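You operate a simulated robot arm through the tools that you are given. There is no shell and no other tool.

You are at the controls of a simulated robot arm. One attempt, no reset.

JOB
Latch the left cassette, set the grey dial to 1, the black to 1, then run a print test.
Fine: one press of the test button; wait for the test to end; the cover stays up.
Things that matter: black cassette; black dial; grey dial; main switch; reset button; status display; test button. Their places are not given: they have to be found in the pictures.

Only the result counts: the job must be done as asked and must still hold three seconds after the hand-in. Knocking over, shifting, dropping, spilling or breaking anything else fails it. Lids that push on must go on centred and level and be pressed home; caps that screw on are set level and turned clockwise until they are tight.

ROBOT AND FRAMES
A 6-joint arm with a two-finger parallel gripper, fixed in place. Base frame: the origin is on the floor under the middle of its stand, x ahead of it, y to its left, z up; the work surface is at about z = 98. Units: cm, degrees, N and s.
It reaches about 106.6 cm from its shoulder. Its first joint turns from -166.0 to 166.0 degrees. Payload 3.91 kg.
The tool frame sits at the grasp point between the pads (the TCP): z along the fingers, y along the line on which they close. The tips reach 3 cm beyond it. The gripper opens to 11 cm. The fingers are 2 cm wide and 1 cm thick; the gripper's body (4.8 by 11.2 cm) begins 5.5 cm behind the TCP.
Orientation is that of the tool frame in the base frame, as a unit quaternion [w, x, y, z]. With the fingers straight down and closing along the base's y, the tool's x points along the base's -x, its y along +y and its z along -z.

CONTROLS
- The arm moves only by the tool move_arm. Its argument "motion" is a list that holds one entry, the list of rows, each a list of 6 numbers: the shift along the tool's x, y, z in units of 20 mm (1.0 is 20 mm), then the turn, a rotation vector about the tool's x, y, z in units of 6 degrees (1.0 is 6 degrees). In form: [[[x, y, z, rx, ry, rz], ...]]. A call has 1 to 20 rows; each row shifts and turns the commanded pose from where the row before left it, along the tool's axes as they then stand. "fingers" is the finger opening in cm, from 0 to 11, set as the call begins (left out, the last holds). A call with a number of a shift or a turn outside -1 to 1 is refused whole. Each row takes 0.2 s and may step no farther than 5 cm and 8.6 degrees from the row before; otherwise, or with a gripper value out of range, the whole call is refused. A pose out of reach is approached as far as the arm can. The call stops where the force on the tool passes 40 N (or 10 N more than at its start, if that is more) or the arm is blocked; 0.2 s more then pass. Each finger travels about 15.3 cm/s and halts on what it meets, pressing with about 36 N; the grip force reading is that of the motor and also rises with nothing between the fingers. The clock runs only during rows and for 0.2 s after the last one: add rows that do not move to give the fingers time. The reply holds the time, the measured pose of the TCP, the force on the tool along the base axes, the opening and the grip force, in the units named above and with some noise, with the torque about the TCP (base axes, N m) and any sound that the robot's microphone picked up, and new pictures: "views" is both (left out), scene, wrist or none.
- Cameras (640 x 400 px; columns grow to the right, rows downward): "scene" is fixed at [39.46, -50.51, 179.54]; the picture's right is [0.92, -0.40, 0.00], its down [-0.23, -0.53, -0.82] and it looks along [0.33, 0.75, -0.58] (base axes); focal length 310 px, centre (320, 200). "wrist" rides on the gripper at [7.2, 1.7, -10.3] in the tool frame; the picture's right is [-0.23, 0.97, 0.00], its down [-0.76, -0.18, -0.62] and it looks along [-0.61, -0.14, 0.78] (tool axes); focal length 222 px, centre (320, 200).
- measure_at(camera, pixels): for up to 12 pixels [column, row] of the newest picture of that camera ("zoom" is the newest enlarged one), the place [x, y, z] in the base frame of the surface seen there, good to about 0.3 cm, but the place of the scene camera against the robot may be out by one fixed shift of up to 2.5 cm in any direction. It takes no simulated time.
- close_up(camera, box): a new picture of the part [left, top, right, bottom] of that camera's present view, enlarged. It takes no simulated time.
- finish_job(): hands the job in; it is judged then, once.

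Open the gripper and draw the arm clear of the work before you hand the job in, unless the task says otherwise.

The tools are called after ">>>" by a JSON object that holds its "fn" and its "kwargs". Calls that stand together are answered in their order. move_arm: Moves the arm, as the interface text tells. Its arguments: {"type":"object","properties":{"motion":{"type":"array"},"fingers":{"type":"number"},"views":{"type":"string","enum":["both","scene","wrist","none"]}},"required":["motion"]} The other tools are called the same way: measure_at (camera, pixels) gives the place of the surface under pixels of a picture; close_up (camera, box) takes an enlarged picture of a part of a camera's view; finish_job () hands the job in.

At the start:

```text
time: 0.0
tcp_pos: [56.83, 23.16, 138.35]
orientation: [0.0, 0.0, 1.0, 0.0]
force: [-0.2, 0.1, -0.3]
wrist_torque: [0.02, 0.0, -0.04]
opening: 11.0
finger_force: 0.1
```

scene: 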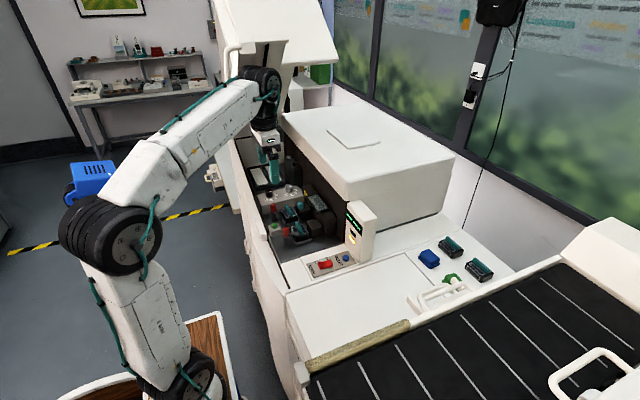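
wrist: 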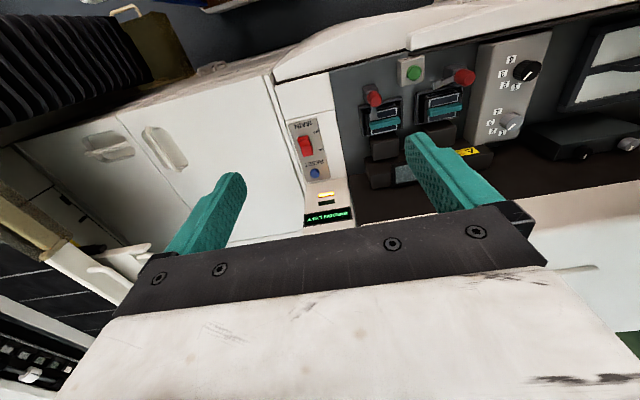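

The wrist picture shows two cassettes with red levers around (373,95) and (465,75), a green button at (412,70), dials at (525,70) and (510,122), and a panel with a main switch (305,145), a blue button (315,173) and a display (328,215). I'll enlarge these parts.

>>> {"fn": "close_up", "kwargs": {"camera": "wrist", "box": [340, 30, 560, 190]}}

>>> {"fn": "close_up", "kwargs": {"camera": "wrist", "box": [270, 100, 370, 240]}}

>>> {"fn": "close_up", "kwargs": {"camera": "scene", "box": [230, 130, 390, 290]}}

```text
2.50 times, centred on (450, 110) of wrist
```

zoom: 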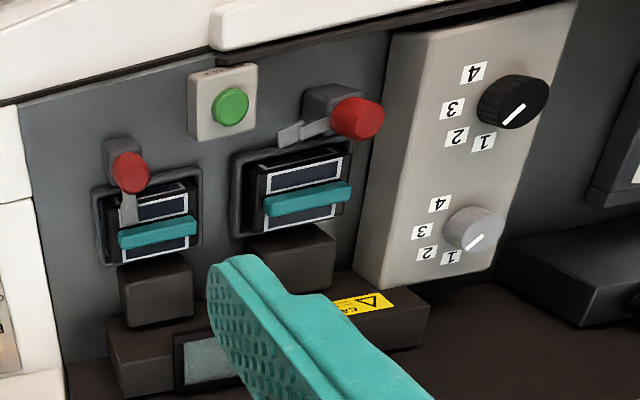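

```text
2.86 times, centred on (320, 170) of wrist
```

zoom: 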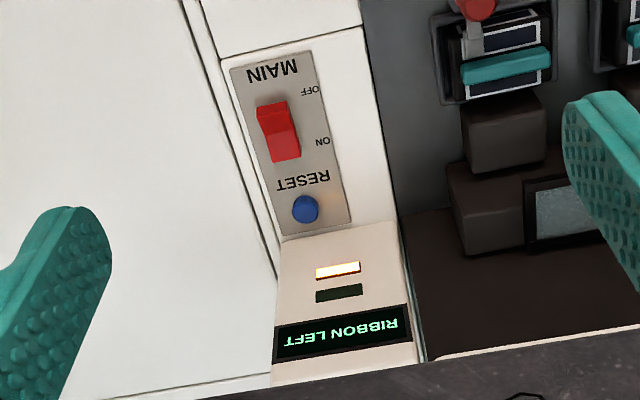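

```text
2.50 times, centred on (310, 210) of scene
```

zoom: 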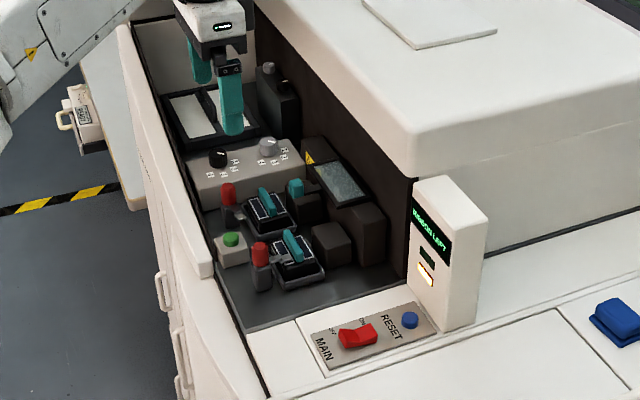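

The display reads "RIBBON LEFT"; text is upright when seen from the robot, so the left cassette is the one at larger y (beside the dial plate), whose lever sits aside. I measure the main points with the wrist camera.

>>> {"fn": "measure_at", "kwargs": {"camera": "wrist", "pixels": [[412, 70], [465, 75], [373, 97], [445, 108], [384, 125], [527, 70], [511, 121], [305, 146], [315, 173], [350, 130], [495, 105], [470, 160]]}}

>>> {"fn": "measure_at", "kwargs": {"camera": "scene", "pixels": [[322, 225], [284, 210], [297, 205], [335, 265], [346, 257], [360, 200], [270, 230], [240, 165], [330, 150], [303, 231], [293, 230], [314, 206]]}}

```text
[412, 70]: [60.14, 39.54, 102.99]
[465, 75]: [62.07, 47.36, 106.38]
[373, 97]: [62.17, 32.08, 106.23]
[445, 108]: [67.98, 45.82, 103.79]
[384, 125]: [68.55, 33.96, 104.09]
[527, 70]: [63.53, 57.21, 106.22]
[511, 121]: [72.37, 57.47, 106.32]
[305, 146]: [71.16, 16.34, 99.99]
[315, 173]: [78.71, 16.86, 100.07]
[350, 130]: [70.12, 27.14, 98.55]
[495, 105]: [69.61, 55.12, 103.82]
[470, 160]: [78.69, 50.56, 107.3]
```

```text
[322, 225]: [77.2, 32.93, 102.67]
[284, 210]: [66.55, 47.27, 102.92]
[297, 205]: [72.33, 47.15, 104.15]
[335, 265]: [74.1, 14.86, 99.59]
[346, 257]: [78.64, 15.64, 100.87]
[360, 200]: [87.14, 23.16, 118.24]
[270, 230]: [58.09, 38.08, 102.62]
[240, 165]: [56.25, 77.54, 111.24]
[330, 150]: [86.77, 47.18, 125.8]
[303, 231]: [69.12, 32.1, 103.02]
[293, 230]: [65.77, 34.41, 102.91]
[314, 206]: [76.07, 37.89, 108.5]
```

Cassettes sit near z≈104 and the levers near z≈106. Before moving over to the left cassette I check how close the raised cover in the scene picture (around (290,40), (240,45), (265,60)) is.

>>> {"fn": "measure_at", "kwargs": {"camera": "scene", "pixels": [[290, 30], [240, 15], [232, 50], [275, 60], [325, 20], [330, 62], [245, 60], [262, 45], [285, 78], [300, 125], [245, 150], [440, 165]]}}

>>> {"fn": "close_up", "kwargs": {"camera": "scene", "box": [190, 0, 350, 160]}}

```text
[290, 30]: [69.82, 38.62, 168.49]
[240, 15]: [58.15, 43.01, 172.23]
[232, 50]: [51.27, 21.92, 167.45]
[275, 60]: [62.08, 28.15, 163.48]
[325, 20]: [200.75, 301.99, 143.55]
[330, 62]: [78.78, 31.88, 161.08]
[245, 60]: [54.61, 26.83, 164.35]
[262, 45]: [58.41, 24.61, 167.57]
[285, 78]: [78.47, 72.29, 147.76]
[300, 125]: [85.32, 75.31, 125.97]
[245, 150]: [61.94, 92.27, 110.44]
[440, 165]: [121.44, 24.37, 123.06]
```

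```text
2.50 times, centred on (270, 80) of scene
```

zoom: 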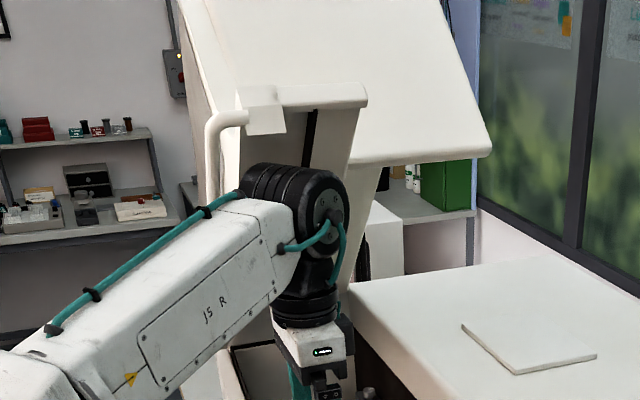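

The raised cover overhangs near z≈161–172, close to the wrist joint. I measure more of its edges and the arm's own parts to know the clearance.

>>> {"fn": "measure_at", "kwargs": {"camera": "scene", "pixels": [[262, 72], [272, 85], [258, 110], [268, 140], [272, 160], [248, 92], [180, 130], [325, 75], [357, 60], [385, 62], [345, 30], [305, 40]]}}

>>> {"fn": "measure_at", "kwargs": {"camera": "scene", "pixels": [[272, 5], [218, 25], [230, 45], [245, 45], [280, 42], [310, 78], [270, 48], [300, 70], [335, 55], [320, 45], [250, 30], [290, 100]]}}

```text
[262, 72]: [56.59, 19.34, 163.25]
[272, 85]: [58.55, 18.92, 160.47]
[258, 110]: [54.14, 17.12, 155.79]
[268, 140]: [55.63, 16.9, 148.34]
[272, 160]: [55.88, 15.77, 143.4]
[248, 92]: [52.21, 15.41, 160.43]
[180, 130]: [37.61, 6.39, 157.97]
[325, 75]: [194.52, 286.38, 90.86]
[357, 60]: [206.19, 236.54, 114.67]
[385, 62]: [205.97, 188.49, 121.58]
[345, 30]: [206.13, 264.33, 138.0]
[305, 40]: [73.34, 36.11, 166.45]
```

```text
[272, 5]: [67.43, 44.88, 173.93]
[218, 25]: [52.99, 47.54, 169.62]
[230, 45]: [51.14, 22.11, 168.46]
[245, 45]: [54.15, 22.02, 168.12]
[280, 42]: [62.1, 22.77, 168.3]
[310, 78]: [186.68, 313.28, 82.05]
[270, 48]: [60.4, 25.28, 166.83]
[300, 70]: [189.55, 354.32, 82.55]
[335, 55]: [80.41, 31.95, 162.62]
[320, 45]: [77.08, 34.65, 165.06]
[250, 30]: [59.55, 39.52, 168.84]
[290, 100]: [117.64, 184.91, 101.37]
```

The cover seems to be made of sloping panels; I profile the white strip just to the right of the wrist joint and the left part beyond it to know where it comes down.

>>> {"fn": "measure_at", "kwargs": {"camera": "scene", "pixels": [[284, 50], [281, 60], [281, 70], [280, 80], [279, 90], [278, 100], [276, 110], [275, 118], [274, 126], [228, 60], [228, 80], [226, 100]]}}

>>> {"fn": "measure_at", "kwargs": {"camera": "scene", "pixels": [[232, 120], [238, 135], [230, 150], [215, 60], [218, 90], [265, 55], [272, 35], [300, 85], [300, 100], [292, 90], [246, 165], [236, 180]]}}

```text
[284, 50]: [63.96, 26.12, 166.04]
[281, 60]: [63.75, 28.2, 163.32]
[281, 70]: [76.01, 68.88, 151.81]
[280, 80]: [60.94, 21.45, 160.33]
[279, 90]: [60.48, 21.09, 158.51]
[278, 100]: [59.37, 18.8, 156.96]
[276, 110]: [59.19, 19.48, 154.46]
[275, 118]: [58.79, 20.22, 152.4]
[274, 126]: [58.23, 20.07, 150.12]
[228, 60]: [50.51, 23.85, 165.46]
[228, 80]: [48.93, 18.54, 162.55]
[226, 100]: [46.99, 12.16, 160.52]
```

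```text
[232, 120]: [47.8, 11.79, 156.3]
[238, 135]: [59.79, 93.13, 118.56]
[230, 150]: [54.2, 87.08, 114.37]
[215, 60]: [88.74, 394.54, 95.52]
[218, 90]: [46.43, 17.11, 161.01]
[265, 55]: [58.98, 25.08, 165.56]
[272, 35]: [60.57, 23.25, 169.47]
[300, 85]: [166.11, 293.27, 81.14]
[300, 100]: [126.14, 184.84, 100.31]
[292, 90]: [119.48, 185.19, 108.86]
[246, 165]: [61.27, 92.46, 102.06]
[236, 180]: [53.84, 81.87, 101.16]
```

I enlarge the front side of the raised cover to see whether it has side walls hanging where the arm must reach in.

>>> {"fn": "close_up", "kwargs": {"camera": "scene", "box": [200, 0, 300, 62]}}

>>> {"fn": "close_up", "kwargs": {"camera": "scene", "box": [200, 60, 340, 148]}}

```text
6.40 times, centred on (250, 31) of scene
```

zoom: 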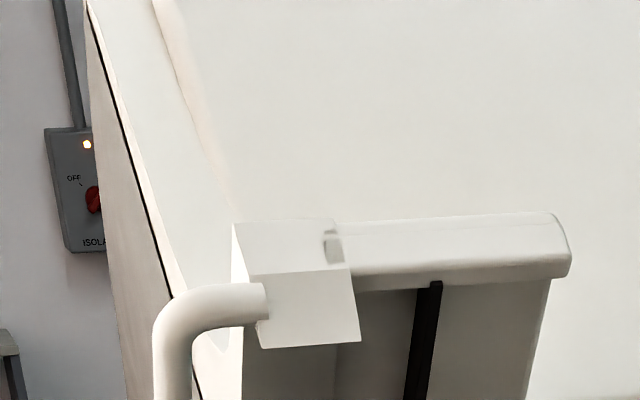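

```text
4.55 times, centred on (270, 104) of scene
```

zoom: 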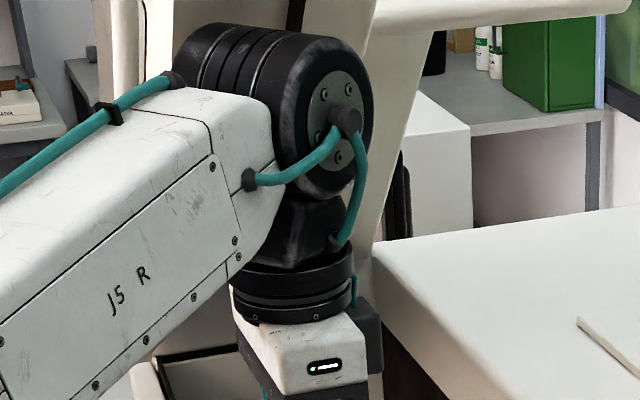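

I measure the cover's left strip and the strip continuing below it beside the arm joint.

>>> {"fn": "measure_at", "kwargs": {"camera": "scene", "pixels": [[216, 15], [220, 35], [222, 50], [221, 62], [227, 68], [224, 75], [225, 20], [230, 25], [236, 66], [243, 54], [256, 57], [278, 48]]}}

>>> {"fn": "measure_at", "kwargs": {"camera": "scene", "pixels": [[222, 70], [220, 75], [262, 63], [270, 65], [276, 66], [283, 66], [282, 75], [288, 90], [286, 100], [283, 110], [230, 64], [234, 62]]}}

```text
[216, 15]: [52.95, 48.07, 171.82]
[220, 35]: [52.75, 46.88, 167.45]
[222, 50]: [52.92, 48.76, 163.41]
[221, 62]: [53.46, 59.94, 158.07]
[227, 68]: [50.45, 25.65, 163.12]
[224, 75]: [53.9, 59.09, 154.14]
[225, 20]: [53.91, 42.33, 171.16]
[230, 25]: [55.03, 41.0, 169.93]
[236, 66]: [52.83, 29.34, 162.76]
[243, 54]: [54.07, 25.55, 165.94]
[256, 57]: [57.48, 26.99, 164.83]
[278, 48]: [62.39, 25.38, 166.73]
```

```text
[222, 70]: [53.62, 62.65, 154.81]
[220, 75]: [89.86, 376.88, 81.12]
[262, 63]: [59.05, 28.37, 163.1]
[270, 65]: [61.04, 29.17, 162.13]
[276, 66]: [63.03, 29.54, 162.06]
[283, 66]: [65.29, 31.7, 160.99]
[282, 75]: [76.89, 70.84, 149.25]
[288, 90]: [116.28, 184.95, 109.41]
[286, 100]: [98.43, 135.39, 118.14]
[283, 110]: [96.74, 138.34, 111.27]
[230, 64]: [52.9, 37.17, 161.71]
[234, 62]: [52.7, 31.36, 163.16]
```

The cover's front side wall stands at x≈53. I now measure the arm's elbow and shoulder so that I can work out where the forearm will pass when the hand reaches in to the left.

>>> {"fn": "measure_at", "kwargs": {"camera": "scene", "pixels": [[120, 240], [90, 210], [110, 210], [190, 375], [135, 310], [160, 350], [150, 180], [215, 115], [130, 195], [235, 82], [225, 125], [240, 110]]}}

>>> {"fn": "measure_at", "kwargs": {"camera": "wrist", "pixels": [[450, 35], [330, 60], [600, 15], [290, 90], [240, 80], [350, 60], [430, 45], [560, 25], [520, 40], [400, 45], [640, 60], [600, 70]]}}

```text
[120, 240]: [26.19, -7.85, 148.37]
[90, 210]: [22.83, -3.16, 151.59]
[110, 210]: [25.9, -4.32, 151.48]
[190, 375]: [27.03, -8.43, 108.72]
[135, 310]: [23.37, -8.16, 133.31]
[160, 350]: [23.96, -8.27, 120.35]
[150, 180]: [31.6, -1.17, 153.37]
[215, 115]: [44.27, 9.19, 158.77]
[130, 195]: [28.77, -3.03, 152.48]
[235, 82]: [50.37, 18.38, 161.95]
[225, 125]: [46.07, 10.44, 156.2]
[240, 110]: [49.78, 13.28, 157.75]
```

```text
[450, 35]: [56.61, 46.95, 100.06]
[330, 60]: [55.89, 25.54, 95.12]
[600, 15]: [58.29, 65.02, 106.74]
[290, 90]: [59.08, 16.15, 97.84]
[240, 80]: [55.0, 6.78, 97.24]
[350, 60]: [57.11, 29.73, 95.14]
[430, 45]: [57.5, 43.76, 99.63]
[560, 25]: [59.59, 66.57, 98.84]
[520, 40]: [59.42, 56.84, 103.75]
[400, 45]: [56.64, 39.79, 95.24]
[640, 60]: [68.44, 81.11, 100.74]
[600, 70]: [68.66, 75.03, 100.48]
```

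I probe the narrow strips beside the arm joint, which show how far down the cover's front wall reaches.

>>> {"fn": "measure_at", "kwargs": {"camera": "scene", "pixels": [[232, 70], [234, 73], [233, 76], [231, 78], [226, 78], [224, 80], [223, 84], [222, 72], [228, 74], [240, 66], [246, 66], [252, 66]]}}

>>> {"fn": "close_up", "kwargs": {"camera": "scene", "box": [212, 50, 260, 80]}}

```text
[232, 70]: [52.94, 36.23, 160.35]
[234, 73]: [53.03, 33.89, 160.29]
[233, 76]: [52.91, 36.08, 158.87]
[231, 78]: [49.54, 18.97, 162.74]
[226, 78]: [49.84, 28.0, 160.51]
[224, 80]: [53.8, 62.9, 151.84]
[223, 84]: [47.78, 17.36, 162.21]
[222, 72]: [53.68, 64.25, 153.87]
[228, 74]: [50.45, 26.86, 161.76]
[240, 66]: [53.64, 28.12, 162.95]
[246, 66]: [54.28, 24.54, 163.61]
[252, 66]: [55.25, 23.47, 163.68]
```

```text
13.33 times, centred on (236, 65) of scene
```

zoom: 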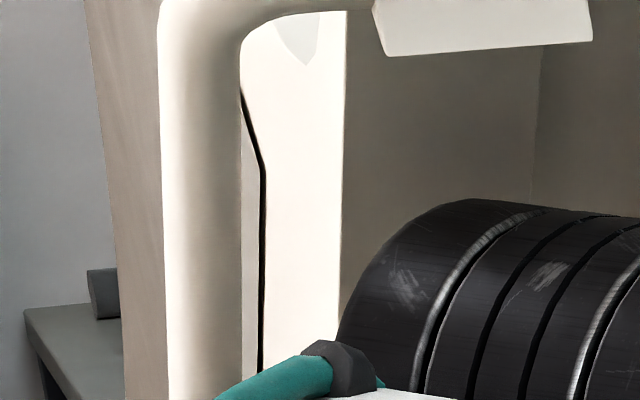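

The cover's front wall (x≈53) and a tube (x≈50) slope down toward the left, so I'll keep the arm low and use a tilted hand. First I lower straight down about 16 cm, away from the cover, and look.

>>> {"fn": "move_arm", "kwargs": {"motion": [[[0, 0, 1, 0, 0, 0], [0, 0, 1, 0, 0, 0], [0, 0, 1, 0, 0, 0], [0, 0, 1, 0, 0, 0], [0, 0, 1, 0, 0, 0], [0, 0, 1, 0, 0, 0], [0, 0, 1, 0, 0, 0], [0, 0, 1, 0, 0, 0]]], "views": "both"}}

```text
time: 1.8
tcp_pos: [56.88, 23.09, 122.42]
orientation: [0.0, 0.001, 1.0, 0.001]
force: [0.3, 0.2, -0.3]
wrist_torque: [-0.01, 0.0, 0.01]
opening: 11.01
finger_force: 0.1
```

scene: 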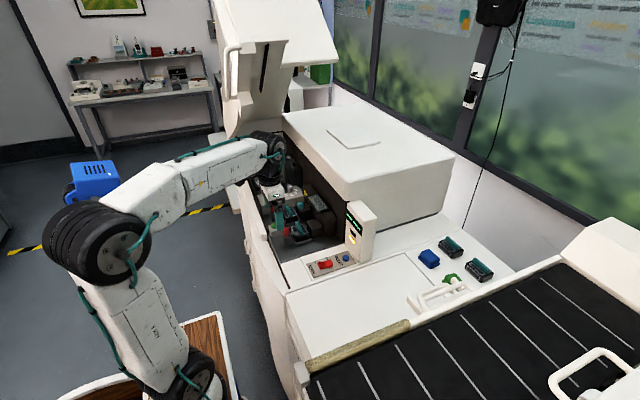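
wrist: 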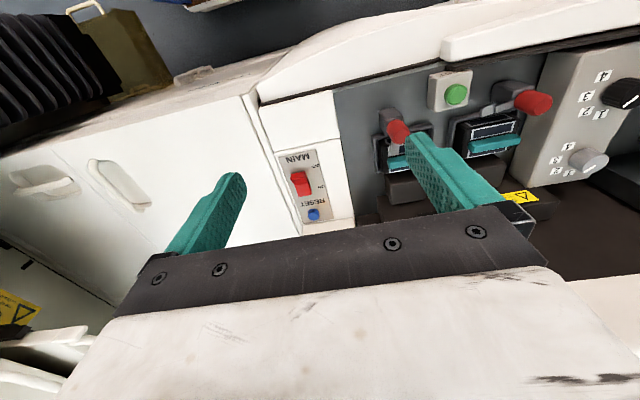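

The arm has dropped and the cover's inside is now uncovered in the scene picture near (255,85). I enlarge it and measure its lower edges.

>>> {"fn": "close_up", "kwargs": {"camera": "scene", "box": [190, 0, 350, 150]}}

>>> {"fn": "measure_at", "kwargs": {"camera": "scene", "pixels": [[230, 80], [230, 100], [230, 120], [233, 135], [236, 90], [240, 110], [237, 125], [250, 90], [258, 70], [265, 110], [275, 100], [268, 128]]}}

```text
2.67 times, centred on (270, 75) of scene
```

zoom: 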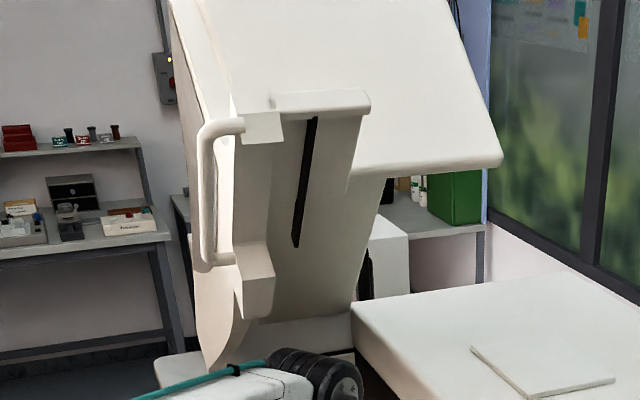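

```text
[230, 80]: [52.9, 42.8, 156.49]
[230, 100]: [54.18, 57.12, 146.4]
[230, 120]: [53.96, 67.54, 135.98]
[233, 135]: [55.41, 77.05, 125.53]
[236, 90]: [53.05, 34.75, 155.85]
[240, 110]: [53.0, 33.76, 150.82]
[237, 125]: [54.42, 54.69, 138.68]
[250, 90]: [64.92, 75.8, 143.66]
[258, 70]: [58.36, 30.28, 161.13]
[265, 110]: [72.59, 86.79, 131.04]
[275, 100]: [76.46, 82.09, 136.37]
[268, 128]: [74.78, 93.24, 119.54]
```

I measure the bracket and the front wall's lower edge in more detail on the enlarged picture.

>>> {"fn": "measure_at", "kwargs": {"camera": "zoom", "pixels": [[245, 265], [262, 290], [250, 310], [240, 335], [225, 355], [210, 365], [222, 150], [240, 200], [250, 240], [268, 260], [205, 150], [212, 250]]}}

>>> {"fn": "measure_at", "kwargs": {"camera": "zoom", "pixels": [[330, 380], [300, 355], [345, 130], [340, 190], [330, 240], [300, 300], [236, 265], [228, 320], [215, 300], [180, 370], [300, 330], [355, 310]]}}

```text
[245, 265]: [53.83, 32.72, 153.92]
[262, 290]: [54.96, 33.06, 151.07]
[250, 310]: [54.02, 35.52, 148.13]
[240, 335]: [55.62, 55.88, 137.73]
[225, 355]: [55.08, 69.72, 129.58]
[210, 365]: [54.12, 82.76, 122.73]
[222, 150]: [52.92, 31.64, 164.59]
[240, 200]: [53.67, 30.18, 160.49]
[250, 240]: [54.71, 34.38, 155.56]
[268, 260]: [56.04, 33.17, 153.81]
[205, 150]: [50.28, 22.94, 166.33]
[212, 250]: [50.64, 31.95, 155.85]
```

```text
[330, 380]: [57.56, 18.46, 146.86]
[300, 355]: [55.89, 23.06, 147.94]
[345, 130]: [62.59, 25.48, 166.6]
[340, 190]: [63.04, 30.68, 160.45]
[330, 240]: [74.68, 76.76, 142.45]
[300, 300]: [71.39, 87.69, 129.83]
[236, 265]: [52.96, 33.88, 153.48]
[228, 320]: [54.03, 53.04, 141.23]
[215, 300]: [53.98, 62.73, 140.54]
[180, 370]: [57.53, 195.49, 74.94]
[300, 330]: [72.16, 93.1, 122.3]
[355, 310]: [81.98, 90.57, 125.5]
```

The wall's lower edge is about z≈148 at y≈35, 142 at y≈46 and 137 at y≈56, so a hand kept at z≲114 passes under it. I move to about (60.5, 45, 114) to look at the left lever from close by.

>>> {"fn": "move_arm", "kwargs": {"motion": [[[-0.15, 1, 0.4, 0, 0, 0], [-0.15, 1, 0.4, 0, 0, 0], [-0.15, 1, 0.4, 0, 0, 0], [-0.15, 1, 0.4, 0, 0, 0], [-0.15, 1, 0.4, 0, 0, 0], [-0.15, 1, 0.4, 0, 0, 0], [-0.15, 1, 0.4, 0, 0, 0], [-0.15, 1, 0.4, 0, 0, 0], [-0.15, 1, 0.4, 0, 0, 0], [-0.15, 1, 0.4, 0, 0, 0], [-0.15, 1, 0.4, 0, 0, 0]]], "views": "both"}}

```text
time: 4.2
tcp_pos: [60.32, 45.25, 113.77]
orientation: [0.0, 0.0, 1.0, 0.0]
force: [0.2, 0.6, 1.1]
wrist_torque: [0.01, 0.02, 0.02]
opening: 11.0
finger_force: 0.0
```

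scene: 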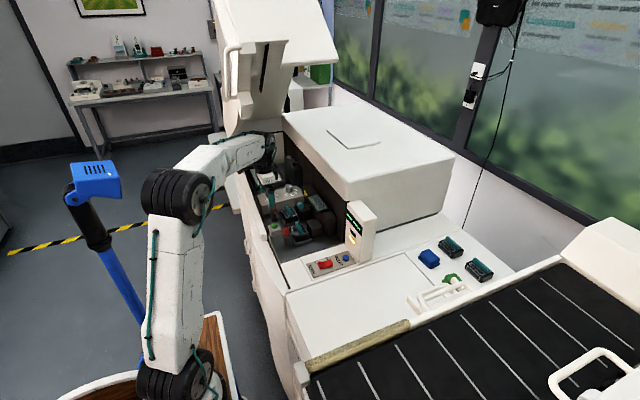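
wrist: 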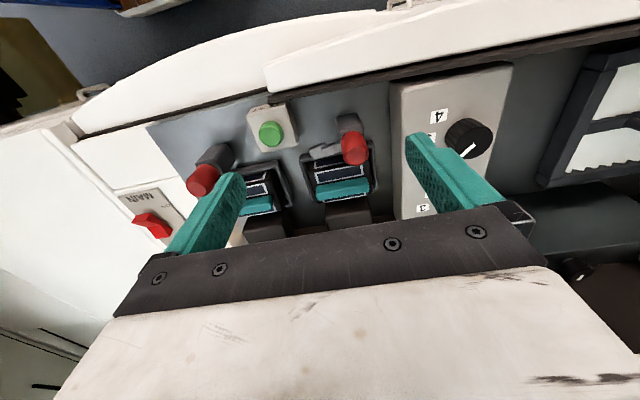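

The left lever (red knob near (353,147)) and cassette (342,175) are in view, as is the black dial at (468,138). I enlarge them and check the forearm clearance under the cover.

>>> {"fn": "close_up", "kwargs": {"camera": "wrist", "box": [240, 80, 400, 230]}}

>>> {"fn": "close_up", "kwargs": {"camera": "scene", "box": [200, 80, 340, 180]}}

>>> {"fn": "close_up", "kwargs": {"camera": "scene", "box": [250, 165, 350, 250]}}

```text
2.67 times, centred on (320, 155) of wrist
```

zoom: 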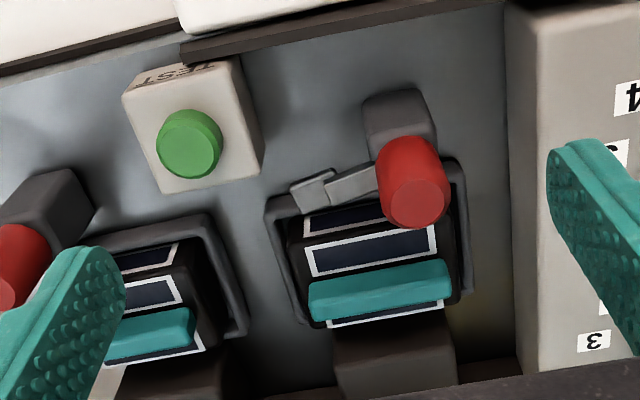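

```text
4.00 times, centred on (270, 130) of scene
```

zoom: 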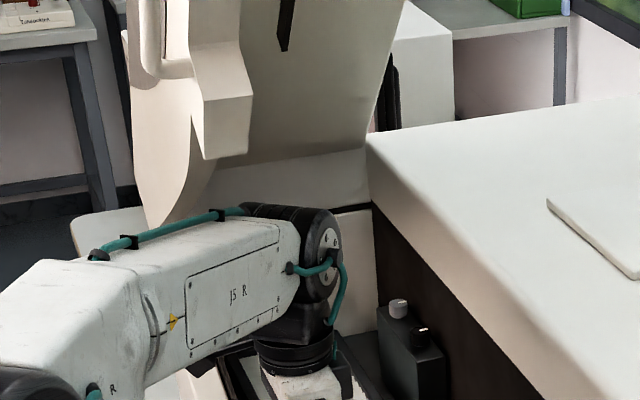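

```text
4.71 times, centred on (300, 208) of scene
```

zoom: 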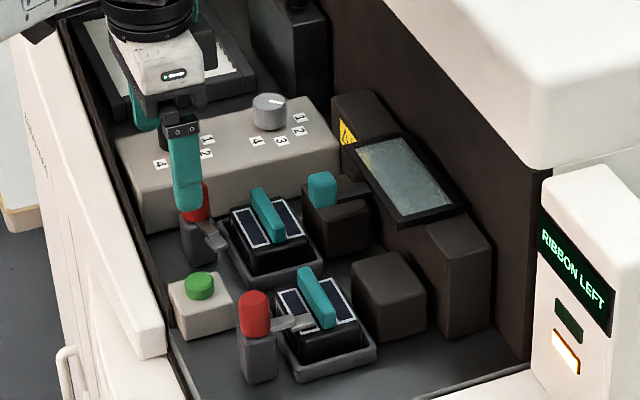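

I now measure the knob top, lever arm, cassette and frame points of the left cassette, and the green test button and dial, with the wrist camera.

>>> {"fn": "measure_at", "kwargs": {"camera": "wrist", "pixels": [[356.7, 157], [349, 138], [317, 151.5], [331, 147.5], [342.5, 187], [348, 120], [306, 180], [340, 160], [270, 132], [475, 133], [455, 140], [480, 150]]}}

>>> {"fn": "measure_at", "kwargs": {"camera": "zoom", "pixels": [[255, 300], [262, 365], [295, 322], [318, 300], [196, 205], [205, 235], [218, 247], [266, 215], [270, 100], [165, 135], [200, 290], [325, 190]]}}

```text
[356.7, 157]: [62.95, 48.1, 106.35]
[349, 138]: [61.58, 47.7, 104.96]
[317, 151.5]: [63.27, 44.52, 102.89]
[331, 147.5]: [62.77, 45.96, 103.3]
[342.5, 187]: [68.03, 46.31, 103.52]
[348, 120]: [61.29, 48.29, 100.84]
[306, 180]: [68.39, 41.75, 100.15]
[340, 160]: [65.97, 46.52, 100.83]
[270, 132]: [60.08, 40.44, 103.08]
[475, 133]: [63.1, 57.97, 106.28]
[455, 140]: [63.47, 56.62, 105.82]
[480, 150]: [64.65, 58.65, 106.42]
```

```text
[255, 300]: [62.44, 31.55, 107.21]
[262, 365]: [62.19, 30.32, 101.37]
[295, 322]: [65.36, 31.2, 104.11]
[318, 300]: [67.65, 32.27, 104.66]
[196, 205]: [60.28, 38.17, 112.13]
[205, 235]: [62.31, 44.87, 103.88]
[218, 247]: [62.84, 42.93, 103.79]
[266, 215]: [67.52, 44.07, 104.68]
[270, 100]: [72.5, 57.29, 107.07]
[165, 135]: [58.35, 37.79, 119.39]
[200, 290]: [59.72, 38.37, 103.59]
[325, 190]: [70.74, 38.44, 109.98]
```

The left lever's knob axis is near (62.9, 48.1) with its arm pointing to −y (tip ≈(63.3,44.3,103)); the right one's arm points +x over its cassette, so the left lever must be turned counter-clockwise by about 90°. I centre over the knob at the present height with the fingers at 5 cm and pre-turn the hand 45° the other way.

>>> {"fn": "move_arm", "kwargs": {"motion": [[[-0.65, 0.71, 0, 0, 0, 0], [-0.65, 0.71, 0, 0, 0, 0], [0, 0, 0, 0, 0, 0.9375], [0, 0, 0, 0, 0, 0.9375], [0, 0, 0, 0, 0, 0.9375], [0, 0, 0, 0, 0, 0.9375], [0, 0, 0, 0, 0, 0.9375], [0, 0, 0, 0, 0, 0.9375], [0, 0, 0, 0, 0, 0.9375], [0, 0, 0, 0, 0, 0.9375]]], "fingers": 5, "views": "both"}}

```text
time: 6.4
tcp_pos: [62.83, 47.91, 113.47]
orientation: [0.0, 0.383, 0.924, 0.0]
force: [-0.3, 0.0, -0.1]
wrist_torque: [0.01, 0.0, 0.0]
opening: 4.98
finger_force: 0.1
```

scene: 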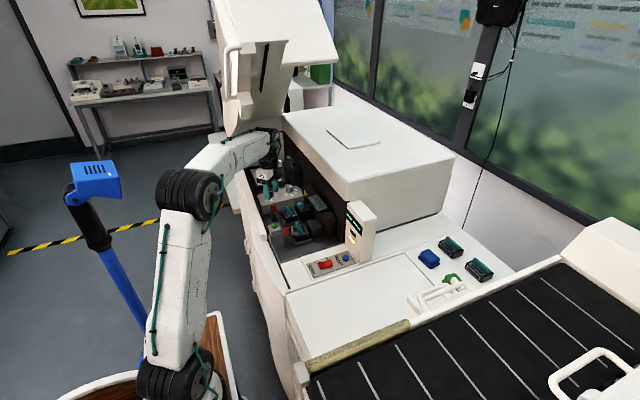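
wrist: 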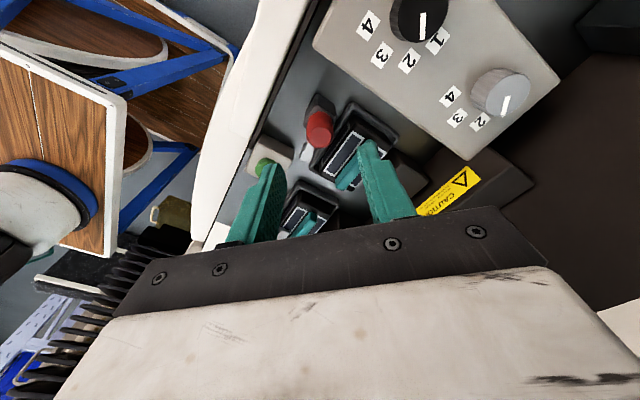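

The hand is turned; the knob shows at (320,128) between the fingers. I enlarge and measure the knob top to refine its axis.

>>> {"fn": "close_up", "kwargs": {"camera": "wrist", "box": [260, 80, 400, 200]}}

>>> {"fn": "measure_at", "kwargs": {"camera": "wrist", "pixels": [[320, 138], [308, 136], [331, 136], [320, 145], [320, 131], [320, 122], [308, 128], [332, 128], [304, 152], [310, 152], [350, 155], [265, 165]]}}

```text
3.33 times, centred on (330, 140) of wrist
```

zoom: 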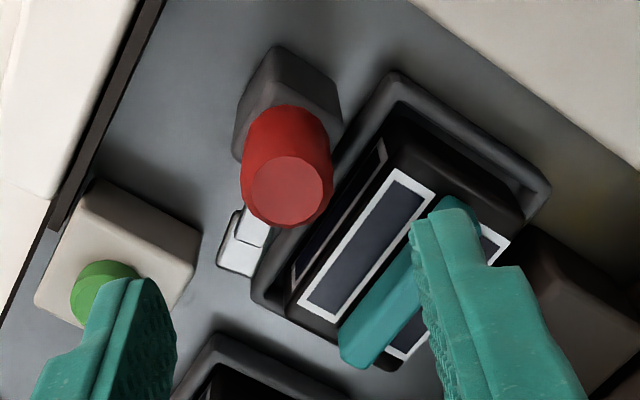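

```text
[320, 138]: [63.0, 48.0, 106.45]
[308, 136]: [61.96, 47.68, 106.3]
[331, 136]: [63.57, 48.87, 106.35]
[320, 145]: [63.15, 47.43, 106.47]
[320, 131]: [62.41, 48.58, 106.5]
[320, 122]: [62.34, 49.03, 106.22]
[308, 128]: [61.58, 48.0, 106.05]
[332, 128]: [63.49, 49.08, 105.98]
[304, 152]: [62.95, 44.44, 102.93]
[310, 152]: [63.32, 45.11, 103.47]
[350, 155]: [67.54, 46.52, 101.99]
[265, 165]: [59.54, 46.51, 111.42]
```

The knob's top centre is at about (62.8,48.1,106.4), diameter ≈2.3. I nudge by 2 mm and descend to z≈107.3 so the tips stop just above the lever arm.

>>> {"fn": "move_arm", "kwargs": {"motion": [[[0.1, 0.04, 0.6, 0, 0, 0], [0, 0, 0.8, 0, 0, 0], [0, 0, 0.85, 0, 0, 0], [0, 0, 0.84, 0, 0, 0]]], "views": "wrist"}}

```text
time: 7.4
tcp_pos: [62.81, 48.29, 107.52]
orientation: [0.0, 0.383, 0.924, 0.0]
force: [-0.1, 0.9, 0.6]
wrist_torque: [0.02, -0.04, 0.02]
opening: 5.03
finger_force: 0.1
```

wrist: 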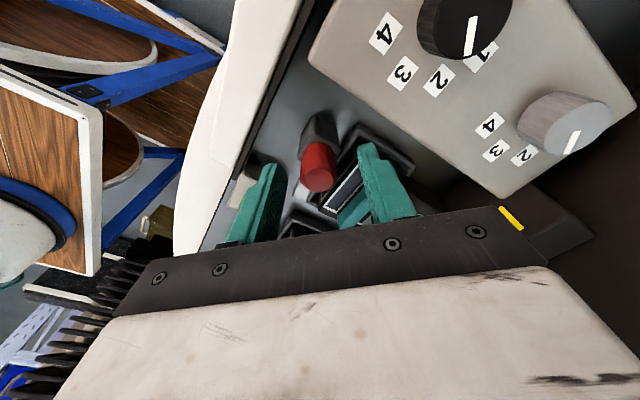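

The knob (318,177) stands centred between the fingers. I close on it.

>>> {"fn": "move_arm", "kwargs": {"motion": [[[0, 0, 0, 0, 0, 0], [0, 0, 0, 0, 0, 0]]], "fingers": 1.5, "views": "wrist"}}

```text
time: 8.0
tcp_pos: [62.66, 48.16, 107.54]
orientation: [-0.001, 0.383, 0.924, -0.001]
force: [-13.9, -13.6, -3.1]
wrist_torque: [-0.08, 0.19, -0.05]
opening: 2.37
finger_force: 45.0
```

wrist: 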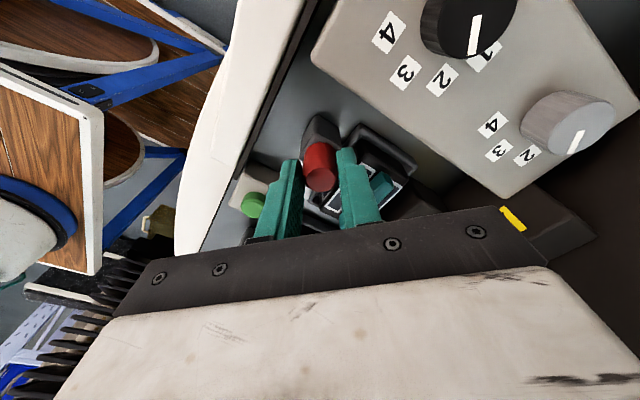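

Gripped at 2.37 cm opening with a slight side load, so I relieve it by 2 mm along the closing line and start turning counter-clockwise (seen from above) by 48°.

>>> {"fn": "move_arm", "kwargs": {"motion": [[[0, -0.1, 0, 0, 0, 0], [0, 0, 0, 0, 0, -1], [0, 0, 0, 0, 0, -1], [0, 0, 0, 0, 0, -1], [0, 0, 0, 0, 0, -1], [0, 0, 0, 0, 0, -1], [0, 0, 0, 0, 0, -1], [0, 0, 0, 0, 0, -1], [0, 0, 0, 0, 0, -1]]], "views": "both"}}

```text
time: 10.0
tcp_pos: [62.72, 48.07, 107.45]
orientation: [0.0, -0.027, 1.0, 0.0]
force: [-2.2, -8.9, 11.0]
wrist_torque: [0.0, -0.5, 0.0]
opening: 2.36
finger_force: 45.1
```

scene: 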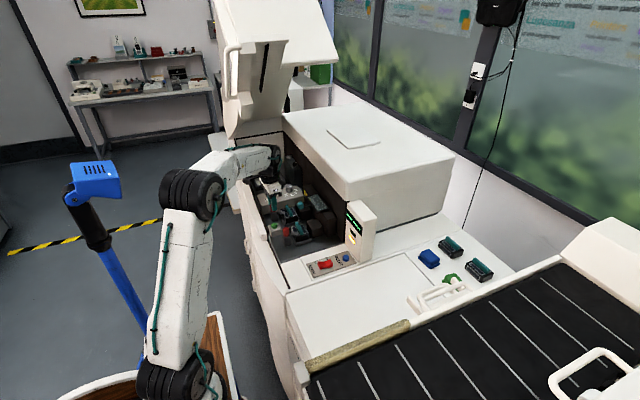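
wrist: 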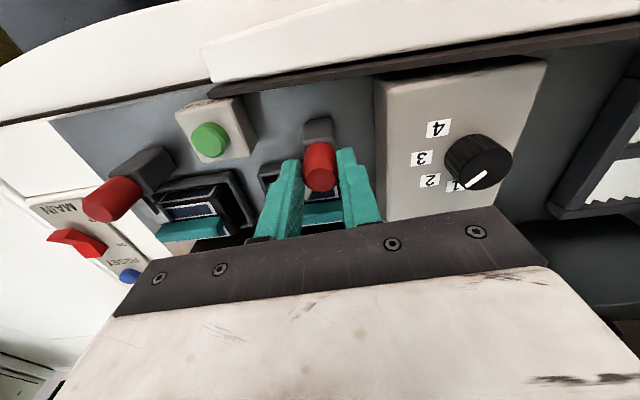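

The turn of 48° was made with small forces. I enlarge both pictures to see whether the lever arm has swung.

>>> {"fn": "close_up", "kwargs": {"camera": "scene", "box": [250, 165, 350, 250]}}

>>> {"fn": "close_up", "kwargs": {"camera": "wrist", "box": [240, 90, 400, 230]}}

```text
4.71 times, centred on (300, 208) of scene
```

zoom: 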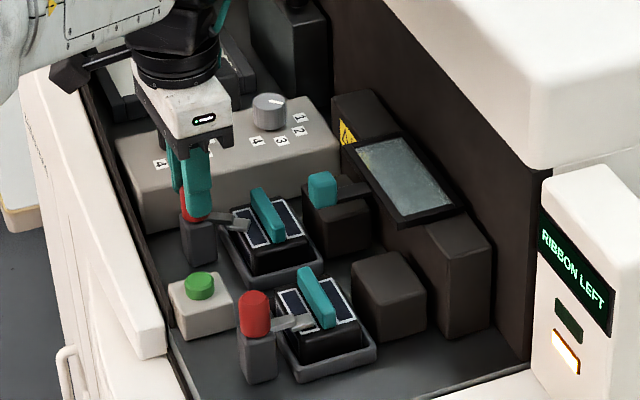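

```text
2.86 times, centred on (320, 160) of wrist
```

zoom: 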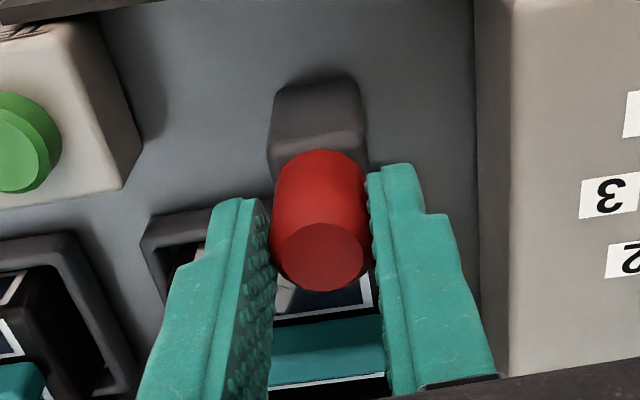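

The lever arm swung with the knob and now points toward the cassette; the display still says RIBBON LEFT. I turn on by 24° more.

>>> {"fn": "move_arm", "kwargs": {"motion": [[[0, 0, 0, 0, 0, -1], [0, 0, 0, 0, 0, -1], [0, 0, 0, 0, 0, -1], [0, 0, 0, 0, 0, -1]]], "views": "both"}}

>>> {"fn": "close_up", "kwargs": {"camera": "scene", "box": [250, 165, 350, 250]}}

```text
time: 11.0
tcp_pos: [62.6, 47.94, 107.45]
orientation: [0.0, -0.233, 0.972, 0.0]
force: [-0.8, -19.8, 13.7]
wrist_torque: [-0.29, 0.45, -0.04]
opening: 2.35
finger_force: 44.6
```

scene: 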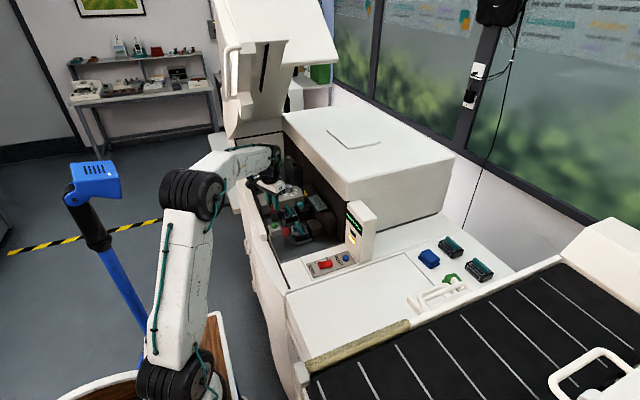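
wrist: 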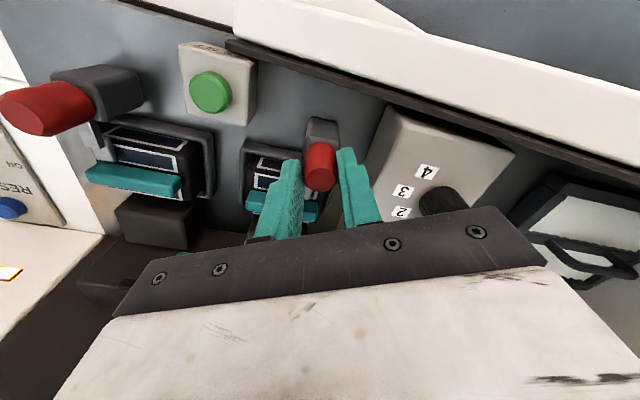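

```text
4.71 times, centred on (300, 208) of scene
```

zoom: 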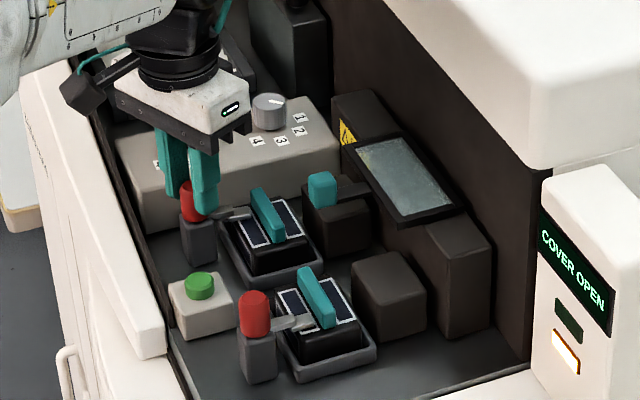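

The display now reads COVER OPEN, so the left ribbon fault has cleared. I relieve the side load a little and turn 12° further to bring the lever fully home.

>>> {"fn": "move_arm", "kwargs": {"motion": [[[0.045, -0.09, 0, 0, 0, 0], [0, 0, 0, 0, 0, -1], [0, 0, 0, 0, 0, -1]]], "views": "both"}}

>>> {"fn": "close_up", "kwargs": {"camera": "scene", "box": [250, 165, 350, 250]}}

>>> {"fn": "close_up", "kwargs": {"camera": "wrist", "box": [220, 90, 380, 230]}}

```text
time: 11.8
tcp_pos: [62.6, 47.85, 107.46]
orientation: [0.001, -0.335, 0.942, 0.0]
force: [7.3, 1.3, 13.0]
wrist_torque: [-0.06, -0.68, -0.22]
opening: 2.38
finger_force: 45.5
```

scene: 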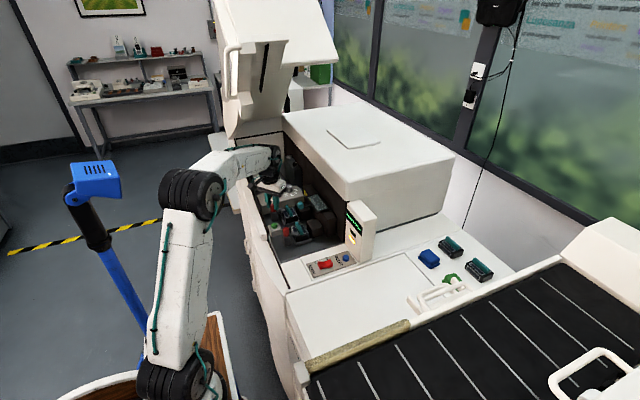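
wrist: 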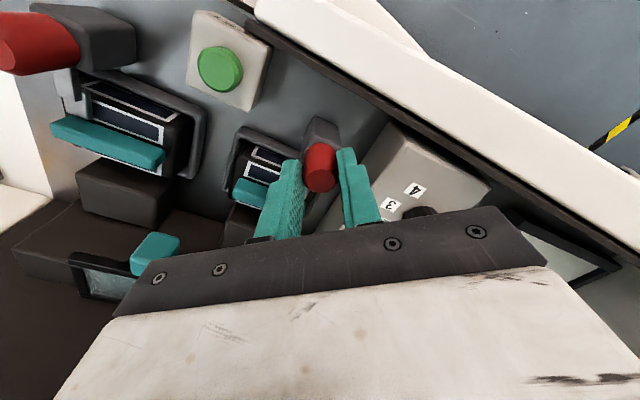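

```text
4.71 times, centred on (300, 208) of scene
```

zoom: 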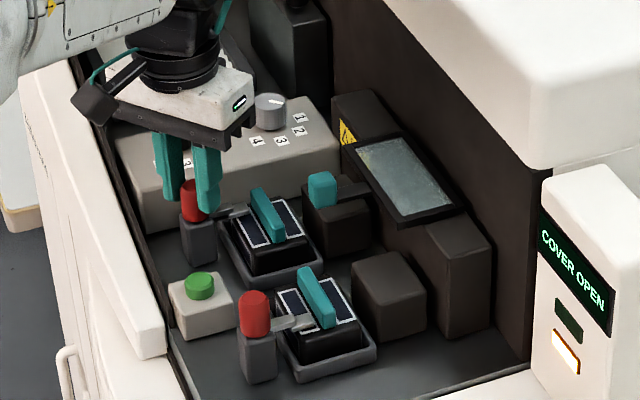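

```text
2.86 times, centred on (300, 160) of wrist
```

zoom: 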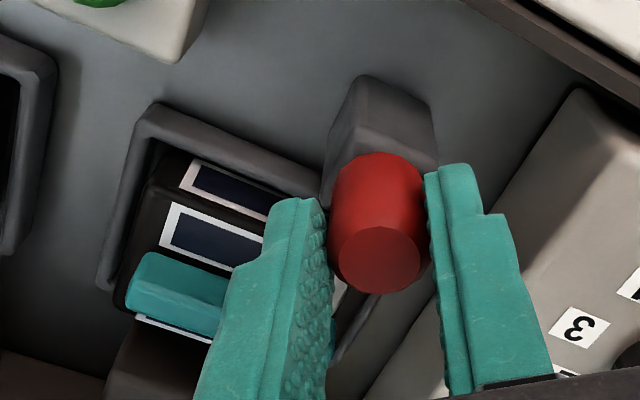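

The lever has turned 84° in all and now points along +x like the right one; a small resisting torque shows. I open the fingers and rise straight up 5 cm.

>>> {"fn": "move_arm", "kwargs": {"motion": [[[0, 0, 0, 0, 0, 0], [0, 0, 0, 0, 0, 0], [0, 0, -0.8, 0, 0, 0], [0, 0, -0.9, 0, 0, 0], [0, 0, -0.8, 0, 0, 0]]], "fingers": 5, "views": "both"}}

>>> {"fn": "close_up", "kwargs": {"camera": "scene", "box": [250, 165, 350, 250]}}

>>> {"fn": "close_up", "kwargs": {"camera": "wrist", "box": [240, 60, 400, 200]}}

```text
time: 13.0
tcp_pos: [62.48, 47.8, 112.34]
orientation: [0.0, -0.335, 0.942, -0.001]
force: [0.0, -0.1, -0.2]
wrist_torque: [-0.01, -0.04, 0.0]
opening: 5.0
finger_force: 0.0
```

scene: 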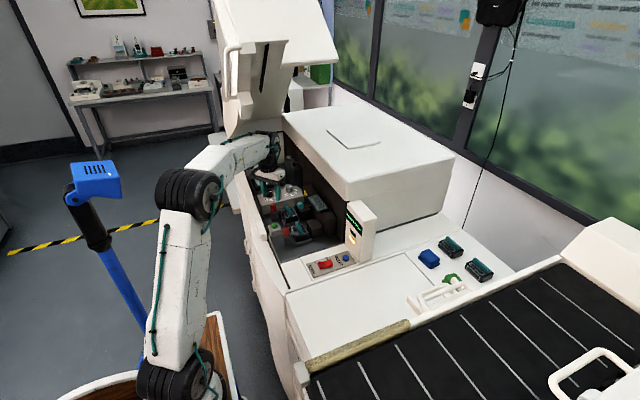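
wrist: 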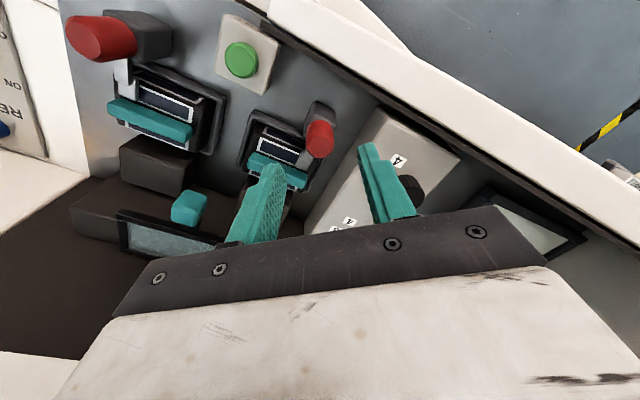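

```text
4.71 times, centred on (300, 208) of scene
```

zoom: 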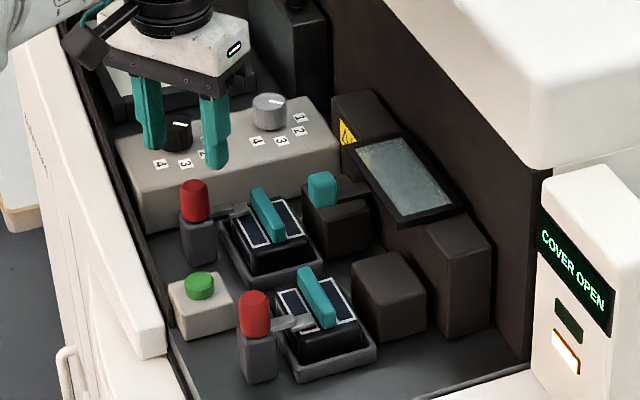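

```text
2.86 times, centred on (320, 130) of wrist
```

zoom: 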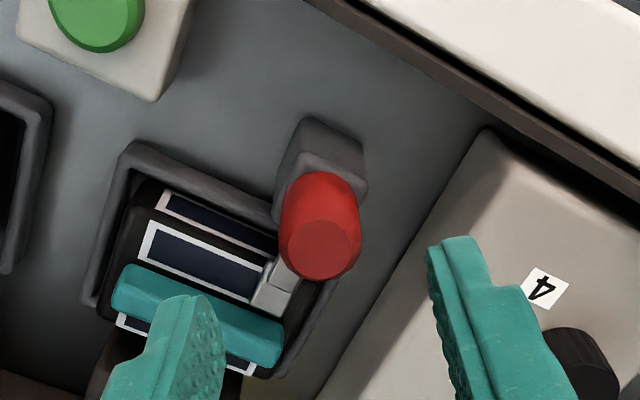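

The lever stays over the cassette and the display shows COVER OPEN, so the latch holds. To read the dials I turn the hand back 84° here, which gives the view of both dials seen before.

>>> {"fn": "move_arm", "kwargs": {"motion": [[[0, 0, 0, 0, 0, 1], [0, 0, 0, 0, 0, 1], [0, 0, 0, 0, 0, 1], [0, 0, 0, 0, 0, 1], [0, 0, 0, 0, 0, 1], [0, 0, 0, 0, 0, 1], [0, 0, 0, 0, 0, 1], [0, 0, 0, 0, 0, 1], [0, 0, 0, 0, 0, 1], [0, 0, 0, 0, 0, 1], [0, 0, 0, 0, 0, 1], [0, 0, 0, 0, 0, 1], [0, 0, 0, 0, 0, 1], [0, 0, 0, 0, 0, 1]]], "views": "wrist"}}

>>> {"fn": "close_up", "kwargs": {"camera": "wrist", "box": [320, 0, 580, 170]}}

```text
time: 16.0
tcp_pos: [62.55, 47.75, 112.51]
orientation: [0.0, 0.384, 0.923, 0.0]
force: [-0.4, -1.1, -0.5]
wrist_torque: [-0.03, -0.02, -0.02]
opening: 5.03
finger_force: 0.0
```

wrist: 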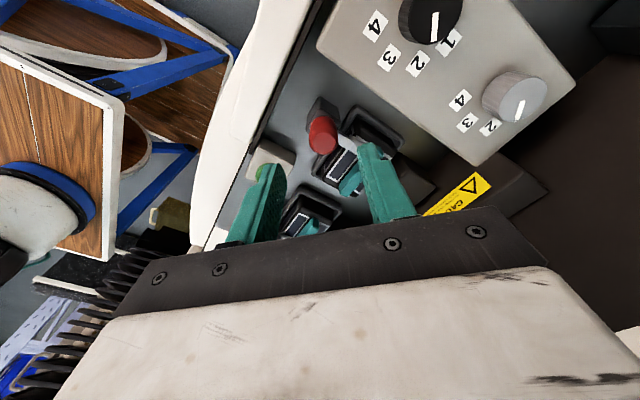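

```text
2.35 times, centred on (450, 85) of wrist
```

zoom: 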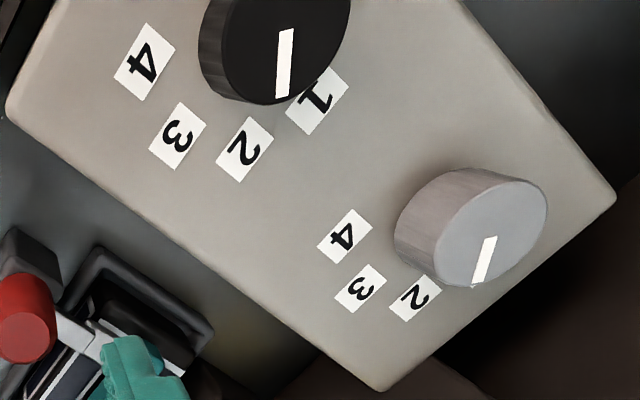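

Both pointers are visible. I measure labels, pointer ends and dial tops in this enlarged picture.

>>> {"fn": "measure_at", "kwargs": {"camera": "zoom", "pixels": [[145, 62], [178, 135], [245, 150], [318, 102], [287, 33], [283, 92], [345, 236], [360, 290], [415, 298], [490, 240], [477, 282], [235, 50]]}}

>>> {"fn": "measure_at", "kwargs": {"camera": "zoom", "pixels": [[270, 98], [340, 40], [225, 75], [310, 90], [450, 190], [540, 210], [480, 175], [450, 270], [500, 280], [420, 250], [400, 230], [490, 220]]}}

```text
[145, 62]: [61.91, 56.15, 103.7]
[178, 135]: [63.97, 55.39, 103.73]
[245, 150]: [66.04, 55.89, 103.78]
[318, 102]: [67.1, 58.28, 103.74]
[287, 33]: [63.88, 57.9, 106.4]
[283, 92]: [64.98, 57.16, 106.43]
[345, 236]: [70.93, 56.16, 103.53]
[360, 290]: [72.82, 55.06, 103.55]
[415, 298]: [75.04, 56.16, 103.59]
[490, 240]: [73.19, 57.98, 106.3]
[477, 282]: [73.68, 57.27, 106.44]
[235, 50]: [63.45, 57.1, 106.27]
```

```text
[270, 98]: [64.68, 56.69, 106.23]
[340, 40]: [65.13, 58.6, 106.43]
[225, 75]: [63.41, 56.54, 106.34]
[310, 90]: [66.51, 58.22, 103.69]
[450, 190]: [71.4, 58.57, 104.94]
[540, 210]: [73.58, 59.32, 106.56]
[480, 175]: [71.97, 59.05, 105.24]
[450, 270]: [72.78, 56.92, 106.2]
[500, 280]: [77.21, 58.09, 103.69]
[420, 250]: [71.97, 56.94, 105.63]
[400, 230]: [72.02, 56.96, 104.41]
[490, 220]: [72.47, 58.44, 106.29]
```

Using the camera model, both dials point to "2" (pointers at −44°) with labels at 1: 0°, 2: −45°, 3: −90°, 4: −135°; the grey centre is ≈(73.1,57.85) and the black ≈(64.1,57.9). Both need a 45° counter-clockwise turn. I move over the grey dial at a safe height.

>>> {"fn": "move_arm", "kwargs": {"motion": [[[-0.0175, 0.9125, 0.08, 0, 0, 0], [-0.0175, 0.9125, 0.08, 0, 0, 0], [-0.0175, 0.9125, 0.08, 0, 0, 0], [-0.0175, 0.9125, 0.08, 0, 0, 0], [-0.0175, 0.9125, 0.08, 0, 0, 0], [-0.0175, 0.9125, 0.08, 0, 0, 0], [-0.0175, 0.9125, 0.08, 0, 0, 0], [-0.0175, 0.9125, 0.08, 0, 0, 0]]], "fingers": 5, "views": "both"}}

>>> {"fn": "close_up", "kwargs": {"camera": "scene", "box": [200, 80, 340, 180]}}

>>> {"fn": "close_up", "kwargs": {"camera": "wrist", "box": [240, 80, 400, 220]}}

```text
time: 17.8
tcp_pos: [73.06, 58.13, 111.14]
orientation: [0.001, 0.382, 0.924, 0.0]
force: [-0.7, -0.3, 1.0]
wrist_torque: [0.0, 0.02, -0.02]
opening: 5.01
finger_force: 0.1
```

scene: 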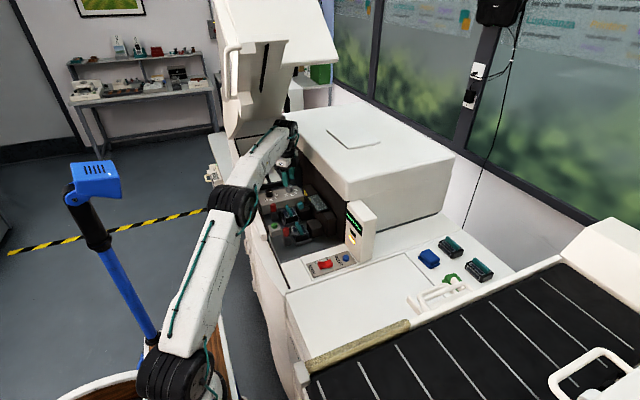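
wrist: 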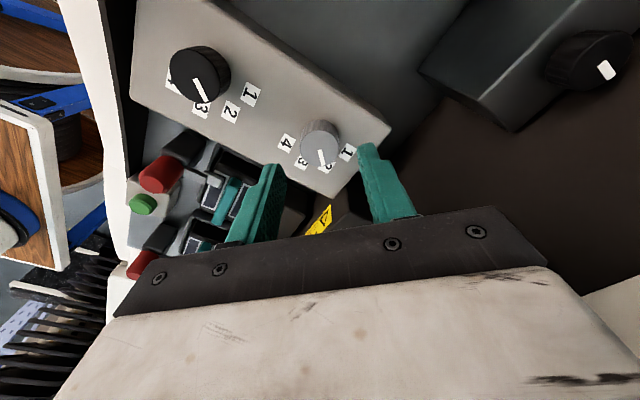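

```text
4.00 times, centred on (270, 130) of scene
```

zoom: 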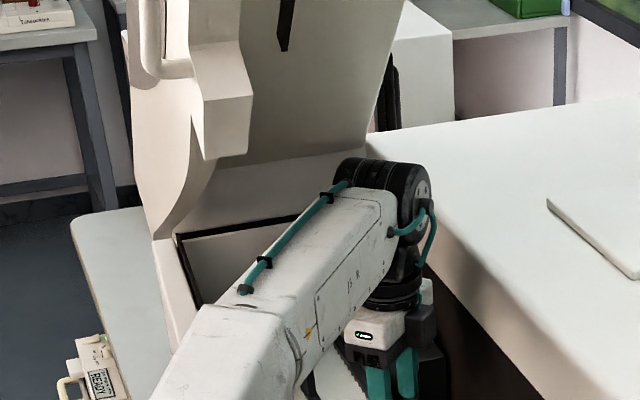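

```text
2.86 times, centred on (320, 150) of wrist
```

zoom: 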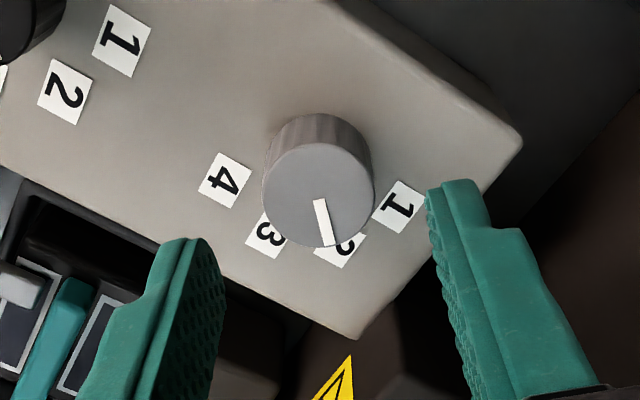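

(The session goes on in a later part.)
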